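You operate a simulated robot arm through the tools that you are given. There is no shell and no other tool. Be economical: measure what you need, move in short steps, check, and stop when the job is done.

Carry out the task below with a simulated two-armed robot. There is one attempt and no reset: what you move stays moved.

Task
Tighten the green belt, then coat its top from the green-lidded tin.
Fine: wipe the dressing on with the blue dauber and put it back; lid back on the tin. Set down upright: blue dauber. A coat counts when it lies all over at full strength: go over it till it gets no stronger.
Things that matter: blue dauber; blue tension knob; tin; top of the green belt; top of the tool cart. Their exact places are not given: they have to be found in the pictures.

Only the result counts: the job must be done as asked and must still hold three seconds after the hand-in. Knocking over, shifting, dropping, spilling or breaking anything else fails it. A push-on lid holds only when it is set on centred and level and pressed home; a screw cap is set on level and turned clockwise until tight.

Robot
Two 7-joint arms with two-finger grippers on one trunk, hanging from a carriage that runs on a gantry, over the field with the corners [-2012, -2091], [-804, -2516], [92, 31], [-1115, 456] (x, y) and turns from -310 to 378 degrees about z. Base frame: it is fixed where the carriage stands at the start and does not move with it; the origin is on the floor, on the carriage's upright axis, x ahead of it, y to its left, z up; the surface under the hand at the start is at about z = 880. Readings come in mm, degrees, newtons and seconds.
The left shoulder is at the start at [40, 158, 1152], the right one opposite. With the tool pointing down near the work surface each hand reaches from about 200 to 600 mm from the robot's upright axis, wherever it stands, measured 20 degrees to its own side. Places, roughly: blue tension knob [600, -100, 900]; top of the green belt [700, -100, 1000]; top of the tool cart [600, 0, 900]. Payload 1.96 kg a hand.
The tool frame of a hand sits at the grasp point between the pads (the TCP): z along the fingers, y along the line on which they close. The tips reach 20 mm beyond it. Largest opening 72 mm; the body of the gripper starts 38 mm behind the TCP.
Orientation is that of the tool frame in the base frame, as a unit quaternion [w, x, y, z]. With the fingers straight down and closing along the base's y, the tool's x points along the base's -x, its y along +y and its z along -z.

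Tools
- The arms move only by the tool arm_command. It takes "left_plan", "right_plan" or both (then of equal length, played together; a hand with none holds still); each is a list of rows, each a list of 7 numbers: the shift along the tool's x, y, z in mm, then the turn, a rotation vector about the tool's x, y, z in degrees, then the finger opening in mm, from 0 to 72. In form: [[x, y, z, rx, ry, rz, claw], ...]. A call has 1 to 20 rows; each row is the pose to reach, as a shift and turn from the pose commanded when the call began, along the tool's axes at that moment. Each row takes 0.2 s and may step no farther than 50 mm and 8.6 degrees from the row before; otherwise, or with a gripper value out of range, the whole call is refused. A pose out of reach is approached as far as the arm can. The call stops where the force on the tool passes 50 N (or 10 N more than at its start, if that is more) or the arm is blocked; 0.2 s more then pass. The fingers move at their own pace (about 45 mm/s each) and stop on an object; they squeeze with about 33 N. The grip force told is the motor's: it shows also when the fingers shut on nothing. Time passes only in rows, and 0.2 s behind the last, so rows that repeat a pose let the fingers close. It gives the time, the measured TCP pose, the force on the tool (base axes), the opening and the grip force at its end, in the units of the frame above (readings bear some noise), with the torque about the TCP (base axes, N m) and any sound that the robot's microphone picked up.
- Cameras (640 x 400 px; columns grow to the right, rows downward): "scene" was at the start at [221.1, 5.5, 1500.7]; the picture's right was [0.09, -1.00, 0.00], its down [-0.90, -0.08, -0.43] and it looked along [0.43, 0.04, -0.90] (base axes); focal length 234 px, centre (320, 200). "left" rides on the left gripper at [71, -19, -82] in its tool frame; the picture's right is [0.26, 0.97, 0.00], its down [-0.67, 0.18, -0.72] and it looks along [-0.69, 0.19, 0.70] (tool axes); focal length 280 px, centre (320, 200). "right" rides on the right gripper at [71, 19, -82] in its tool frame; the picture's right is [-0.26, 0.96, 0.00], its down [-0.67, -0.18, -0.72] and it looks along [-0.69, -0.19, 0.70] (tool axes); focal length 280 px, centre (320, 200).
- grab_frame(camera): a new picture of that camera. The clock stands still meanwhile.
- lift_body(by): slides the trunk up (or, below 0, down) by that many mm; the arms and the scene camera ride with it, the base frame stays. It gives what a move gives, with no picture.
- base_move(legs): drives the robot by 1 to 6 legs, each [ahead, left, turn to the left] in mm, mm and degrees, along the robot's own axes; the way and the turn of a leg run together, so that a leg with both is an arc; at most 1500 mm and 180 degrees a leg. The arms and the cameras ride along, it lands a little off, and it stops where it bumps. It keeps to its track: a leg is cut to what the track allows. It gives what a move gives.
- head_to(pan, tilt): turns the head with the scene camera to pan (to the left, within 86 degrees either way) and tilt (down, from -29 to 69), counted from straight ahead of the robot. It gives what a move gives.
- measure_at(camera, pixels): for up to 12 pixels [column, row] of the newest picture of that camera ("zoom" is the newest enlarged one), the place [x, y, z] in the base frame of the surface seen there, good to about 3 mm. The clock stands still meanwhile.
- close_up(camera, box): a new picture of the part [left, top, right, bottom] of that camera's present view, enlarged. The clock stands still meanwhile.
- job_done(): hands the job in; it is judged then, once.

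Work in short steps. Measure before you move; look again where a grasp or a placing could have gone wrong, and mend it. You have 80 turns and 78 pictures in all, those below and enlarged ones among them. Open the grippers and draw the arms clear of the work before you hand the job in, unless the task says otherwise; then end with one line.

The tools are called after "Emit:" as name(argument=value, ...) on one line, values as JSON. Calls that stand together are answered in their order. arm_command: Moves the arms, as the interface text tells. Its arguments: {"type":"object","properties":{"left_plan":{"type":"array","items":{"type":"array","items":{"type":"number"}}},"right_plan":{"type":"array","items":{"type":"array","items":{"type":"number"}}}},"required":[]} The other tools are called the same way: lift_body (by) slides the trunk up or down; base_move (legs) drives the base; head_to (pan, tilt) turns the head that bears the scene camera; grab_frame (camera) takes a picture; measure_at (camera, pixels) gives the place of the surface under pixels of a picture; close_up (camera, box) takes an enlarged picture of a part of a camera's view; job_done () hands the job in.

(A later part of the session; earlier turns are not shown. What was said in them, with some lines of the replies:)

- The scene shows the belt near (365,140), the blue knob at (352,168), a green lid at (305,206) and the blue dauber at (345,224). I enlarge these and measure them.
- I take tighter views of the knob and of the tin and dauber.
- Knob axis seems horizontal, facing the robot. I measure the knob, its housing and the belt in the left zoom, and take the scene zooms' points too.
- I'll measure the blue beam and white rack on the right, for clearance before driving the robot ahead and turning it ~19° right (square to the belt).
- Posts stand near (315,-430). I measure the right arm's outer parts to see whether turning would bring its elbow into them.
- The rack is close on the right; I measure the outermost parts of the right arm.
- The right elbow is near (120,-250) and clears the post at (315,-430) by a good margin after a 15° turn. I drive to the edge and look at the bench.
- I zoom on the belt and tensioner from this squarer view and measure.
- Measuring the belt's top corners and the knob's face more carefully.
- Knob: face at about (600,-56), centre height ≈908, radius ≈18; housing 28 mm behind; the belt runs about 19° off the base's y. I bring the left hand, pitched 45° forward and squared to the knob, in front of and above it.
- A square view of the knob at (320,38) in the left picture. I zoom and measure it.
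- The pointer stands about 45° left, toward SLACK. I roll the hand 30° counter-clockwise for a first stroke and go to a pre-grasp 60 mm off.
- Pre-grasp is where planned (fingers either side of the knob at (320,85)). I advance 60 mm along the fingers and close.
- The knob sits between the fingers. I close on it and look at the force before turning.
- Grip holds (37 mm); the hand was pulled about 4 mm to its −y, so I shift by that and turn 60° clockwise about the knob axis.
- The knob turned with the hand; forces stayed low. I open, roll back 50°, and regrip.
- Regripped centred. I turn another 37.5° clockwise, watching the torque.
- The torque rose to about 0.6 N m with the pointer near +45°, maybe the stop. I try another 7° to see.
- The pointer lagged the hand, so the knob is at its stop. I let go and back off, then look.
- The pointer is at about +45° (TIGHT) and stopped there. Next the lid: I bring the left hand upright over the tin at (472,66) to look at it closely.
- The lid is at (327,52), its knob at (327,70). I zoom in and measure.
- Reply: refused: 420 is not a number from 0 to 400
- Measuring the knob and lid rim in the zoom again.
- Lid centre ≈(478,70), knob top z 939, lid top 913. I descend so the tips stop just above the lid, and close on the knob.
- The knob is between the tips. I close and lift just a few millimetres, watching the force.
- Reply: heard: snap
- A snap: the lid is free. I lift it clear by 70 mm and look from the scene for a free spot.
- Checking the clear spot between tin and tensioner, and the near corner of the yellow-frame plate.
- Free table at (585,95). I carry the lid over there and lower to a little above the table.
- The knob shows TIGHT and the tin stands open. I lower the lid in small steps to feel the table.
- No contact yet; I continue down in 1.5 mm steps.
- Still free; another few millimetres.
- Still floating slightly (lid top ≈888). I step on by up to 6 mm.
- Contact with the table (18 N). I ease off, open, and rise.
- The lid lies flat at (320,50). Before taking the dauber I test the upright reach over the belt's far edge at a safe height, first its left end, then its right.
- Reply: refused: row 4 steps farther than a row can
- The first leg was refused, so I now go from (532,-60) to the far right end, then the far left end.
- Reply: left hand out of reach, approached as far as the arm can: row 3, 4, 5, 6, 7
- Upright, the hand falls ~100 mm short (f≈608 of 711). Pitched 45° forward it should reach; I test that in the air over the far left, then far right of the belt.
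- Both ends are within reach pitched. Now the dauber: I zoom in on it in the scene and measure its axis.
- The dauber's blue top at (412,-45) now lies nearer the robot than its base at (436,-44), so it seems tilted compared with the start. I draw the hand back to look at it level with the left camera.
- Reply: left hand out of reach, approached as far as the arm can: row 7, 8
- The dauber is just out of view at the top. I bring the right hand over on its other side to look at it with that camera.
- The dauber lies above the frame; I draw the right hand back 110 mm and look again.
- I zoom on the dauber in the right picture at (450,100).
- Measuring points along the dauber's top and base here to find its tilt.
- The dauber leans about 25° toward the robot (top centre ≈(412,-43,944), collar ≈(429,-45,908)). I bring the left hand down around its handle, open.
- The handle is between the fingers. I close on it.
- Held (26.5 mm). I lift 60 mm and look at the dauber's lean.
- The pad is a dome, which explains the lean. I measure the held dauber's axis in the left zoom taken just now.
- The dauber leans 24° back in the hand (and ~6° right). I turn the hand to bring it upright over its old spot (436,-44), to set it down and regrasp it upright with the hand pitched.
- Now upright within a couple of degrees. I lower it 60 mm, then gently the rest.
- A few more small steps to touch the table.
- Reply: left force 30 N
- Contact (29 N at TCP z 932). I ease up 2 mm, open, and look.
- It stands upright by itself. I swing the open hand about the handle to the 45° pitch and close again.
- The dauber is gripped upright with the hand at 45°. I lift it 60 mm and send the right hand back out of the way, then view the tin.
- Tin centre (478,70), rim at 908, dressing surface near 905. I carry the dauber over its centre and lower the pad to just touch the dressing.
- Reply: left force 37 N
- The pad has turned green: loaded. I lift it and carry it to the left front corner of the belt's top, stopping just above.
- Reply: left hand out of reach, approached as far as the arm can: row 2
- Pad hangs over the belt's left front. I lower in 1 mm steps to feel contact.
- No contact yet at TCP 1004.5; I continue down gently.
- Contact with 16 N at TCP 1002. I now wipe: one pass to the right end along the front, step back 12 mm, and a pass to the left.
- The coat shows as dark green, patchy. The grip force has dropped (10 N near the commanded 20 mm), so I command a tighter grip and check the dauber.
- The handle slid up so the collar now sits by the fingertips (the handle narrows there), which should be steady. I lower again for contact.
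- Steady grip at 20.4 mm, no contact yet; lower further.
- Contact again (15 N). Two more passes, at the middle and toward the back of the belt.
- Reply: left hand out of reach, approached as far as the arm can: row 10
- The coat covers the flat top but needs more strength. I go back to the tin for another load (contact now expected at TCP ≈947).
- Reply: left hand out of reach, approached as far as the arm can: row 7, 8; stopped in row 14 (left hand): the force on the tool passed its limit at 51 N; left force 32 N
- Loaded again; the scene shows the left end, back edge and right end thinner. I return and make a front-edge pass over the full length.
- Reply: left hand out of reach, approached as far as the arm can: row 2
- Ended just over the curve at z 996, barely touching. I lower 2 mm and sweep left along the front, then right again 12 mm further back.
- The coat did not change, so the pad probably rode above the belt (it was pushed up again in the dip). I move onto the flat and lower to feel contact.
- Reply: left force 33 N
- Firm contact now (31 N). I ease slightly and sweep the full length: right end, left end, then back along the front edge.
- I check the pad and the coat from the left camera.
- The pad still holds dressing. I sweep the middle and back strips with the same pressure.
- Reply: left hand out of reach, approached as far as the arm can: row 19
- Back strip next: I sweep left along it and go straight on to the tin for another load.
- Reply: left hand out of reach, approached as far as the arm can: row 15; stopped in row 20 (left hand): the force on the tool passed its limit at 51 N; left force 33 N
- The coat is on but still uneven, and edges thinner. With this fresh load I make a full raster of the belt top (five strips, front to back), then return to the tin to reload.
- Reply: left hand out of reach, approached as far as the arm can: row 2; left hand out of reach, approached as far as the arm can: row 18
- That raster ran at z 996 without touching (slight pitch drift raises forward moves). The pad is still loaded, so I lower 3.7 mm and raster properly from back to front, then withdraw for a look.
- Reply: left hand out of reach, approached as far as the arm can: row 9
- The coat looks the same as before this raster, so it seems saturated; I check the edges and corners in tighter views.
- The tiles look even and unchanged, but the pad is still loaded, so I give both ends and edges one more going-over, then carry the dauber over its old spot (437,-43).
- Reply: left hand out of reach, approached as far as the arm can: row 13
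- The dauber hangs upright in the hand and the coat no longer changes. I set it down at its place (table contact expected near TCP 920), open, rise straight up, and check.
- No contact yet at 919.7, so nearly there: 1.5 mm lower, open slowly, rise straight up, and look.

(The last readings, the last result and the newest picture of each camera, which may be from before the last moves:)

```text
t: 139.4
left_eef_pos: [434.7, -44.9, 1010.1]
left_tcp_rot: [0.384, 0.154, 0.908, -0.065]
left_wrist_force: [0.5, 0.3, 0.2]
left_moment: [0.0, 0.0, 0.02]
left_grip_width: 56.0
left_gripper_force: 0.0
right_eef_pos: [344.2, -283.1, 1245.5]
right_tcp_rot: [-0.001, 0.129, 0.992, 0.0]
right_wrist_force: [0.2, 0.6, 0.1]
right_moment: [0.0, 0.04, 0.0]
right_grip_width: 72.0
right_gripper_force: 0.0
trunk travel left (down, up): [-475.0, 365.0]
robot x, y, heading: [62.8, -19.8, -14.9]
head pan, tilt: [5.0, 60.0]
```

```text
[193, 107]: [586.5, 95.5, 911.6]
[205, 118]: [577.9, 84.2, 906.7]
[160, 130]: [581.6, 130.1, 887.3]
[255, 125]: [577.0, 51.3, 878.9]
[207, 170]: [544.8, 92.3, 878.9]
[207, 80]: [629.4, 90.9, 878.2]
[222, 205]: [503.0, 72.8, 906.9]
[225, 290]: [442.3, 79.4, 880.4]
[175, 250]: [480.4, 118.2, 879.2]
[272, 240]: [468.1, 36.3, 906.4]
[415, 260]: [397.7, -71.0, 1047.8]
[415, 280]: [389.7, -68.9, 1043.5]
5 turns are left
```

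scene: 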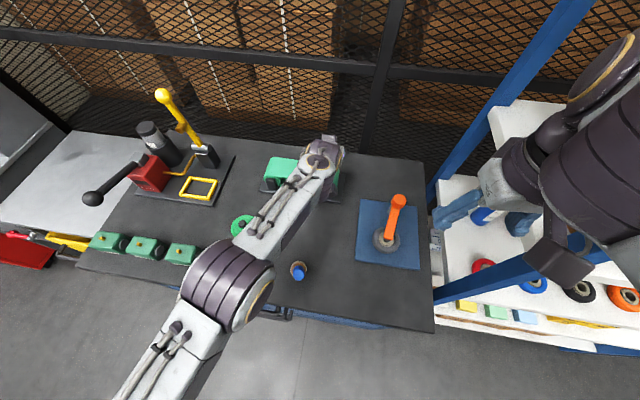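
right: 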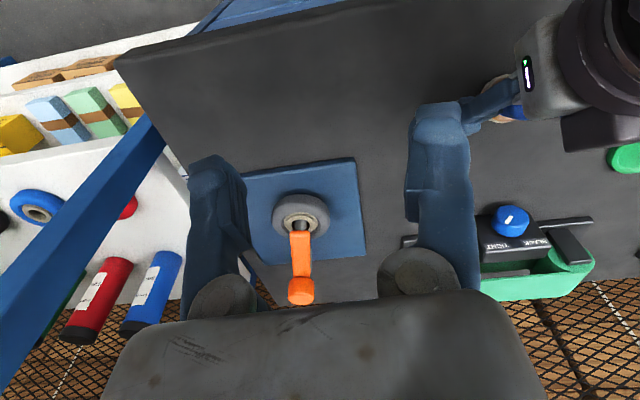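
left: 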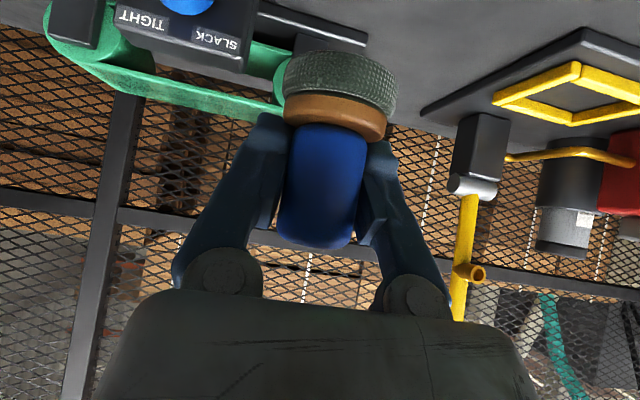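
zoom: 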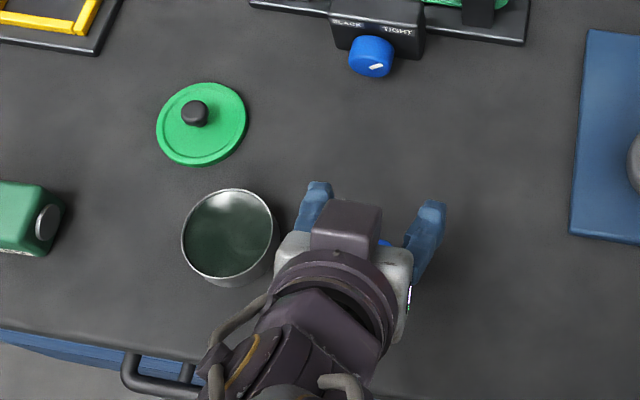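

Belt, dauber and tin are done with; 5 turns remain. I measure the tin rim, then bring the left hand upright to the lid knob at (586,94), descend and grip it.

Emit:
measure_at(camera="zoom", pixels=[[182, 238], [183, 230], [183, 246], [276, 235], [230, 189], [222, 190], [238, 190], [228, 276], [220, 275], [200, 200], [258, 199], [200, 267]])

Emit:
arm_command(left_plan=[[-11.3, 30.1, 11.7, 0, 7.6, 0, 50], [-22.6, 60.2, 23.4, -0.1, 15.2, 0.1, 50], [-34, 90.3, 35, -0.1, 22.8, 0.1, 50], [-45.3, 120.5, 46.7, -0.1, 30.4, 0.1, 50], [-56.6, 150.6, 58.4, -0.2, 38.1, 0.2, 50], [-67.9, 180.7, 70.1, -0.2, 45.66, 0.2, 46], [-67.9, 180.7, 70.1, -0.2, 45.66, 0.2, 46]])

Emit:
arm_command(left_plan=[[0, 0, 40, 0, 0, 0, 46], [0, 0, 75, 0, 0, 0, 46], [0, 0, 91, 0, 0, 0, 46], [0, 0, 97.5, 0, 0, 0, 46], [0, 0, 97.5, 0, 0, 0, 46], [0, 0, 97.5, 0, 0, 0, 30], [0, 0, 97.5, 0, 0, 0, 16], [0, 0, 97.5, 0, 0, 0, 6], [0, 0, 97.5, 0, 0, 0, 6], [0, 0, 97.5, 0, 0, 0, 6]])

Emit:
grab_frame(camera="left")

Emit:
close_up(camera="scene", box=[210, 200, 350, 310])

```text
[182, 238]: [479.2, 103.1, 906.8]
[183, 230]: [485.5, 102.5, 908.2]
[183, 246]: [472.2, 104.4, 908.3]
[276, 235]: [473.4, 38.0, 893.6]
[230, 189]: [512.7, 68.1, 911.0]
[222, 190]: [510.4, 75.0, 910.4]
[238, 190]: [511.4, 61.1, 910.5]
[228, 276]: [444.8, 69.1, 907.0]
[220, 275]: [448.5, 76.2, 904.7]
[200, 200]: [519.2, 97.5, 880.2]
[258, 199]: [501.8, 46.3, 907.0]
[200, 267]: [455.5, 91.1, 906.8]
```

```text
t: 141.1
left_eef_pos: [587.8, 93.9, 1012.1]
left_tcp_rot: [0.002, 0.169, 0.986, 0.003]
left_wrist_force: [-0.2, 0.0, 0.0]
left_moment: [-0.02, -0.02, 0.01]
left_grip_width: 46.0
left_gripper_force: 0.1
right_eef_pos: [343.3, -283.8, 1245.0]
right_tcp_rot: [0.0, 0.128, 0.992, 0.0]
right_wrist_force: [-1.1, -0.5, -0.9]
right_moment: [0.0, -0.02, 0.03]
right_grip_width: 72.4
right_gripper_force: 0.1
trunk travel left (down, up): [-475.0, 365.0]
robot x, y, heading: [61.7, -21.0, -14.9]
head pan, tilt: [5.0, 60.0]
```

```text
t: 143.2
left_eef_pos: [586.4, 94.8, 916.0]
left_tcp_rot: [0.002, 0.168, 0.986, 0.002]
left_wrist_force: [1.2, -0.6, -0.2]
left_moment: [0.02, -0.02, -0.02]
left_grip_width: 14.5
left_gripper_force: 33.3
right_eef_pos: [344.4, -282.2, 1245.9]
right_tcp_rot: [0.0, 0.129, 0.992, 0.001]
right_wrist_force: [0.2, 0.5, -0.2]
right_moment: [0.0, 0.05, 0.03]
right_grip_width: 72.0
right_gripper_force: 0.0
trunk travel left (down, up): [-475.0, 365.0]
robot x, y, heading: [61.2, -21.9, -14.8]
head pan, tilt: [5.0, 60.0]
```

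```text
6 pictures are left
```

left: 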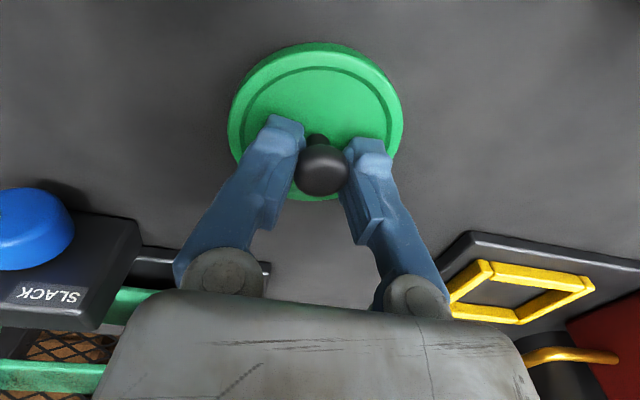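

```text
3.64 times, centred on (280, 255) of scene
4 turns are left
```

zoom: 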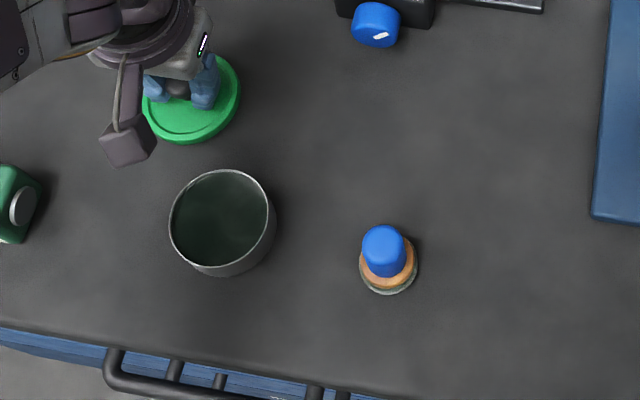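

The lid is gripped and the dauber stands upright. I lift the lid, carry it over the tin's centre (478.7,70), lower to just above the rim and check.

Emit:
arm_command(left_plan=[[0, 0, -30, 0, 0, 0, 6], [0, 0, -60, 0, 0, 0, 6], [31.4, -19.5, -60, 0, 0, 0, 6], [62.9, -39, -60, 0, 0, 0, 6], [94.3, -58.6, -60, 0, 0, 0, 6], [94.3, -58.6, -60, 0, 0, 0, 6], [94.3, -58.6, -44, 0, 0, 0, 6], [94.3, -58.6, -36, 0, 0, 0, 6], [94.3, -58.6, -36, 0, 0, 0, 6], [94.3, -58.6, -36, 0, 0, 0, 6]])

Emit:
arm_command(left_plan=[[0, 0, 0, 0, 0, 0, 6]])

Emit:
arm_command(left_plan=[[0, 0, 0, 0, 0, 0, 6]])

Emit:
grab_frame(camera="left")

Emit:
measure_at(camera="left", pixels=[[315, 50], [230, 110], [402, 110], [260, 65], [370, 65], [310, 80], [240, 150], [318, 170]])

Emit:
close_up(camera="scene", box=[220, 220, 300, 290])

```text
t: 145.4
left_eef_pos: [479.2, 71.0, 950.3]
left_tcp_rot: [0.002, 0.169, 0.986, 0.002]
left_wrist_force: [0.6, -0.6, -0.8]
left_moment: [0.02, -0.01, -0.04]
left_grip_width: 13.8
left_gripper_force: 32.7
right_eef_pos: [344.6, -282.6, 1244.1]
right_tcp_rot: [0.0, 0.13, 0.992, 0.0]
right_wrist_force: [0.2, 0.3, -0.3]
right_moment: [0.01, -0.03, -0.01]
right_grip_width: 72.0
right_gripper_force: 0.1
trunk travel left (down, up): [-475.0, 365.0]
robot x, y, heading: [62.6, -20.8, -15.0]
head pan, tilt: [5.0, 60.0]
```

```text
t: 145.8
left_eef_pos: [479.8, 69.9, 951.6]
left_tcp_rot: [0.001, 0.168, 0.986, 0.002]
left_wrist_force: [1.0, 0.0, -0.4]
left_moment: [0.02, 0.02, 0.01]
left_grip_width: 13.6
left_gripper_force: 33.0
right_eef_pos: [344.7, -282.3, 1244.4]
right_tcp_rot: [0.0, 0.129, 0.992, 0.0]
right_wrist_force: [-0.2, -0.2, -0.4]
right_moment: [0.01, 0.02, -0.03]
right_grip_width: 72.1
right_gripper_force: 0.1
trunk travel left (down, up): [-475.0, 365.0]
robot x, y, heading: [59.5, -22.8, -14.8]
head pan, tilt: [5.0, 60.0]
```

```text
t: 146.2
left_eef_pos: [479.6, 71.4, 951.6]
left_tcp_rot: [0.002, 0.168, 0.986, 0.003]
left_wrist_force: [0.6, 0.1, -0.2]
left_moment: [0.01, -0.02, 0.01]
left_grip_width: 13.4
left_gripper_force: 32.9
right_eef_pos: [343.5, -283.7, 1245.3]
right_tcp_rot: [0.0, 0.129, 0.992, 0.0]
right_wrist_force: [-0.5, -0.1, -0.1]
right_moment: [-0.01, 0.01, 0.0]
right_grip_width: 72.2
right_gripper_force: 0.0
trunk travel left (down, up): [-475.0, 365.0]
robot x, y, heading: [59.5, -20.2, -14.8]
head pan, tilt: [5.0, 60.0]
```

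```text
4 pictures are left
```

left: 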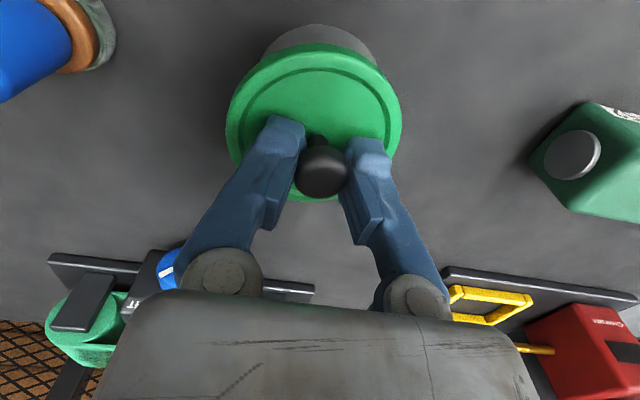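

```text
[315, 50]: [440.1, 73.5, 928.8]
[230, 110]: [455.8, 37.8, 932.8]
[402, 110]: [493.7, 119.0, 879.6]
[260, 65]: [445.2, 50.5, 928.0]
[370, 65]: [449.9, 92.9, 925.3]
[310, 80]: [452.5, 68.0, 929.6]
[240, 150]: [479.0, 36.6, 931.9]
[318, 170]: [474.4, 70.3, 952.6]
```

```text
5.71 times, centred on (260, 255) of scene
3 turns are left
```

zoom: 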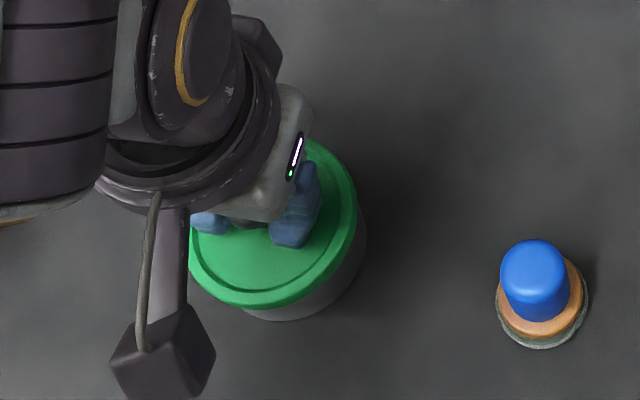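

The lid hangs just over the rim, centred, with its left side a few millimetres high. I correct that tilt by 3° and press it down until the force limit, listening for the snap.

Emit:
arm_command(left_plan=[[0.7, 0, 4, -3, 0, 0, 6], [0.7, 0, 8, -3, 0, 0, 6], [0.7, 0, 11, -3, 0, 0, 6], [0.7, 0, 13, -2.5, 0, 0, 6], [0.7, 0, 14, -2, 0, 0, 6], [0.7, 0, 15, -1.5, 0, 0, 6], [0.7, 0, 16, -1, 0, 0, 6], [0.7, 0, 17, -0.5, 0, 0, 6], [0.7, 0, 18, 0, 0, 0, 6], [0.7, 0, 19, 0, 0, 0, 6], [0.7, 0, 20, 0, 0, 0, 6], [0.7, 0, 21, 0, 0, 0, 6], [0.7, 0, 22, 0, 0, 0, 6], [0.7, 0, 23, 0, 0, 0, 6]])

Emit:
grab_frame(camera="left")

Emit:
measure_at(camera="left", pixels=[[318, 52], [240, 110], [396, 110], [260, 70], [370, 68], [310, 85], [240, 145], [396, 135]])

```text
t: 148.4
left_eef_pos: [480.1, 69.4, 932.8]
left_tcp_rot: [0.002, 0.17, 0.985, 0.001]
left_wrist_force: [-8.4, -3.0, 25.9]
left_moment: [0.1, 0.19, 0.07]
left_grip_width: 12.3
left_gripper_force: 32.9
right_eef_pos: [343.4, -282.5, 1244.6]
right_tcp_rot: [0.0, 0.129, 0.992, 0.0]
right_wrist_force: [-0.9, 0.7, 0.2]
right_moment: [-0.02, 0.0, 0.02]
right_grip_width: 71.7
right_gripper_force: 0.0
trunk travel left (down, up): [-475.0, 365.0]
robot x, y, heading: [64.8, -17.9, -15.0]
head pan, tilt: [5.0, 60.0]
heard: snap
stopped in row 10 (left hand): the force on the tool passed its limit at 54 N (the readings are from after the stop); the commanded pose is now the measured one
```

```text
2 pictures are left
```

left: 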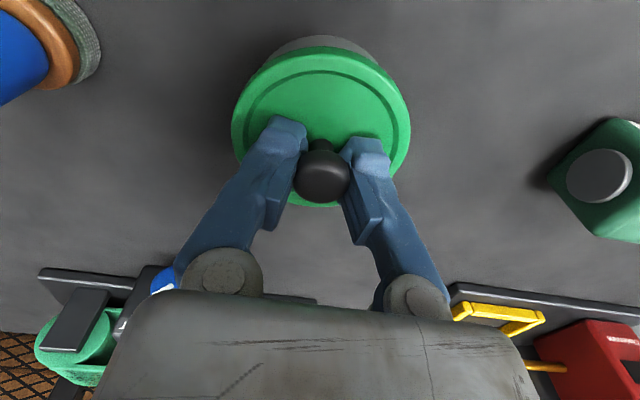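

```text
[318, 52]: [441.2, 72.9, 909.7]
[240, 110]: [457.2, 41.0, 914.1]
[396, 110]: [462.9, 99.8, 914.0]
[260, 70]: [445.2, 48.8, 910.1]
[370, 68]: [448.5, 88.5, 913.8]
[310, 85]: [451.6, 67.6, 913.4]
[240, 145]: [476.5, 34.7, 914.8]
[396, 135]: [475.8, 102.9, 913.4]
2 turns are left
```

Snap heard and the lid is level at z ≈913–914. I open, rise straight up and draw back.

Emit:
arm_command(left_plan=[[0, 0, 0, 0, 0, 0, 20], [0, 0, 0, 0, 0, 0, 34], [0, 0, 0, 0, 0, 0, 46], [0, 0, 0, 0, 0, 0, 46], [0, 0, -5, 0, 0, 0, 46], [0, 0, -30, 0, 0, 0, 46], [0, 0, -70, 0, 0, 0, 46], [0, 0, -115, 0, 0, 0, 46], [0, 0, -160, 0, 0, 0, 46], [0, 30, -190, 0, 0, 0, 46], [0, 60, -210, 0, 0, 0, 46], [0, 60, -210, 0, 0, 0, 46]])

Emit:
grab_frame(camera="scene")

Emit:
grab_frame(camera="left")

```text
t: 149.4
left_eef_pos: [482.1, 72.8, 935.4]
left_tcp_rot: [0.005, 0.168, 0.986, 0.002]
left_wrist_force: [1.5, 6.0, 22.6]
left_moment: [-0.07, 0.07, -0.03]
left_grip_width: 37.3
left_gripper_force: 0.0
right_eef_pos: [344.0, -280.9, 1243.1]
right_tcp_rot: [0.001, 0.129, 0.992, 0.0]
right_wrist_force: [0.2, 0.4, -0.7]
right_moment: [0.01, -0.02, -0.04]
right_grip_width: 72.0
right_gripper_force: 0.0
trunk travel left (down, up): [-475.0, 365.0]
robot x, y, heading: [64.3, -20.6, -15.0]
head pan, tilt: [5.0, 60.0]
stopped in row 4 (left hand): the force on the tool passed its limit at 52 N (the readings are from after the stop); the commanded pose is now the measured one
```

```text
1 pictures are left
```

scene: 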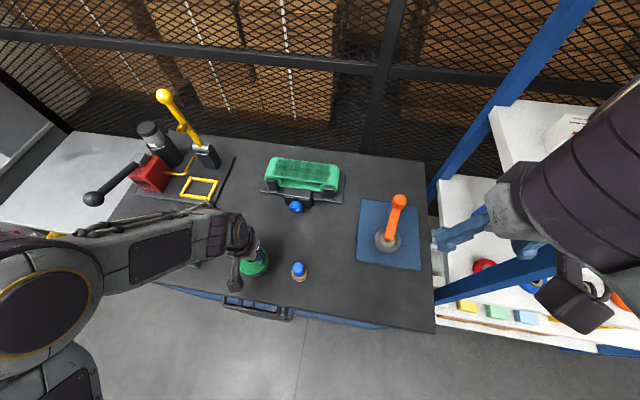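

```text
0 pictures are left
1 turns are left
```

left: 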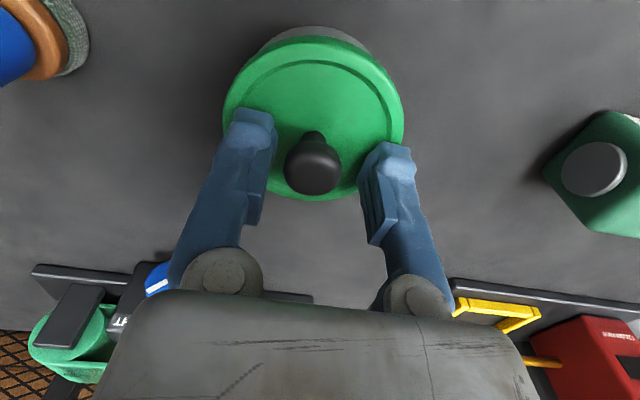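

The fingers are open around the free knob, tips merely resting on the seated lid. In this last turn I rise straight up clear of it and hand in.

Emit:
arm_command(left_plan=[[0, 0, -3, 0, 0, 0, 37], [0, 0, -8, 0, 0, 0, 42], [0, 0, -30, 0, 0, 0, 46], [0, 0, -70, 0, 0, 0, 46], [0, 0, -110, 0, 0, 0, 46], [0, 0, -150, 0, 0, 0, 46], [0, 0, -150, 0, 0, 0, 46]])

Emit:
arm_command(left_plan=[[0, 0, -20, 0, 0, 0, 46], [0, 0, -50, 0, 0, 0, 46], [0, 0, -50, 0, 0, 0, 46]])

Emit:
job_done()

```text
t: 151.0
left_eef_pos: [480.3, 71.8, 1084.0]
left_tcp_rot: [0.004, 0.169, 0.986, 0.001]
left_wrist_force: [-0.4, -0.4, 0.7]
left_moment: [0.02, 0.01, 0.01]
left_grip_width: 45.9
left_gripper_force: 0.0
right_eef_pos: [344.4, -283.4, 1244.5]
right_tcp_rot: [0.001, 0.129, 0.992, 0.0]
right_wrist_force: [0.4, 0.0, -0.4]
right_moment: [0.02, -0.04, -0.01]
right_grip_width: 72.0
right_gripper_force: 0.0
trunk travel left (down, up): [-475.0, 365.0]
robot x, y, heading: [63.5, -22.4, -14.8]
head pan, tilt: [5.0, 60.0]
```

```text
t: 151.8
left_eef_pos: [478.5, 71.1, 1133.6]
left_tcp_rot: [0.003, 0.17, 0.985, 0.001]
left_wrist_force: [-0.1, 0.6, 0.3]
left_moment: [-0.02, 0.01, -0.01]
left_grip_width: 46.1
left_gripper_force: 0.0
right_eef_pos: [343.2, -283.6, 1243.0]
right_tcp_rot: [0.001, 0.129, 0.992, 0.0]
right_wrist_force: [0.2, -0.1, 0.9]
right_moment: [0.0, 0.03, -0.02]
right_grip_width: 72.0
right_gripper_force: 0.0
trunk travel left (down, up): [-475.0, 365.0]
robot x, y, heading: [64.9, -21.9, -14.8]
head pan, tilt: [5.0, 60.0]
```

```text
The job is handed in.
```

I've handed the job in: the knob is turned to its TIGHT stop and the belt top coated until further passes made no visible difference (full strength judged by eye only). The dauber was leaning mid-job, probably knocked by the arm, and is back upright at its place; the lid snapped home level on the tin (no picture after the hand left it), and both hands are clear.
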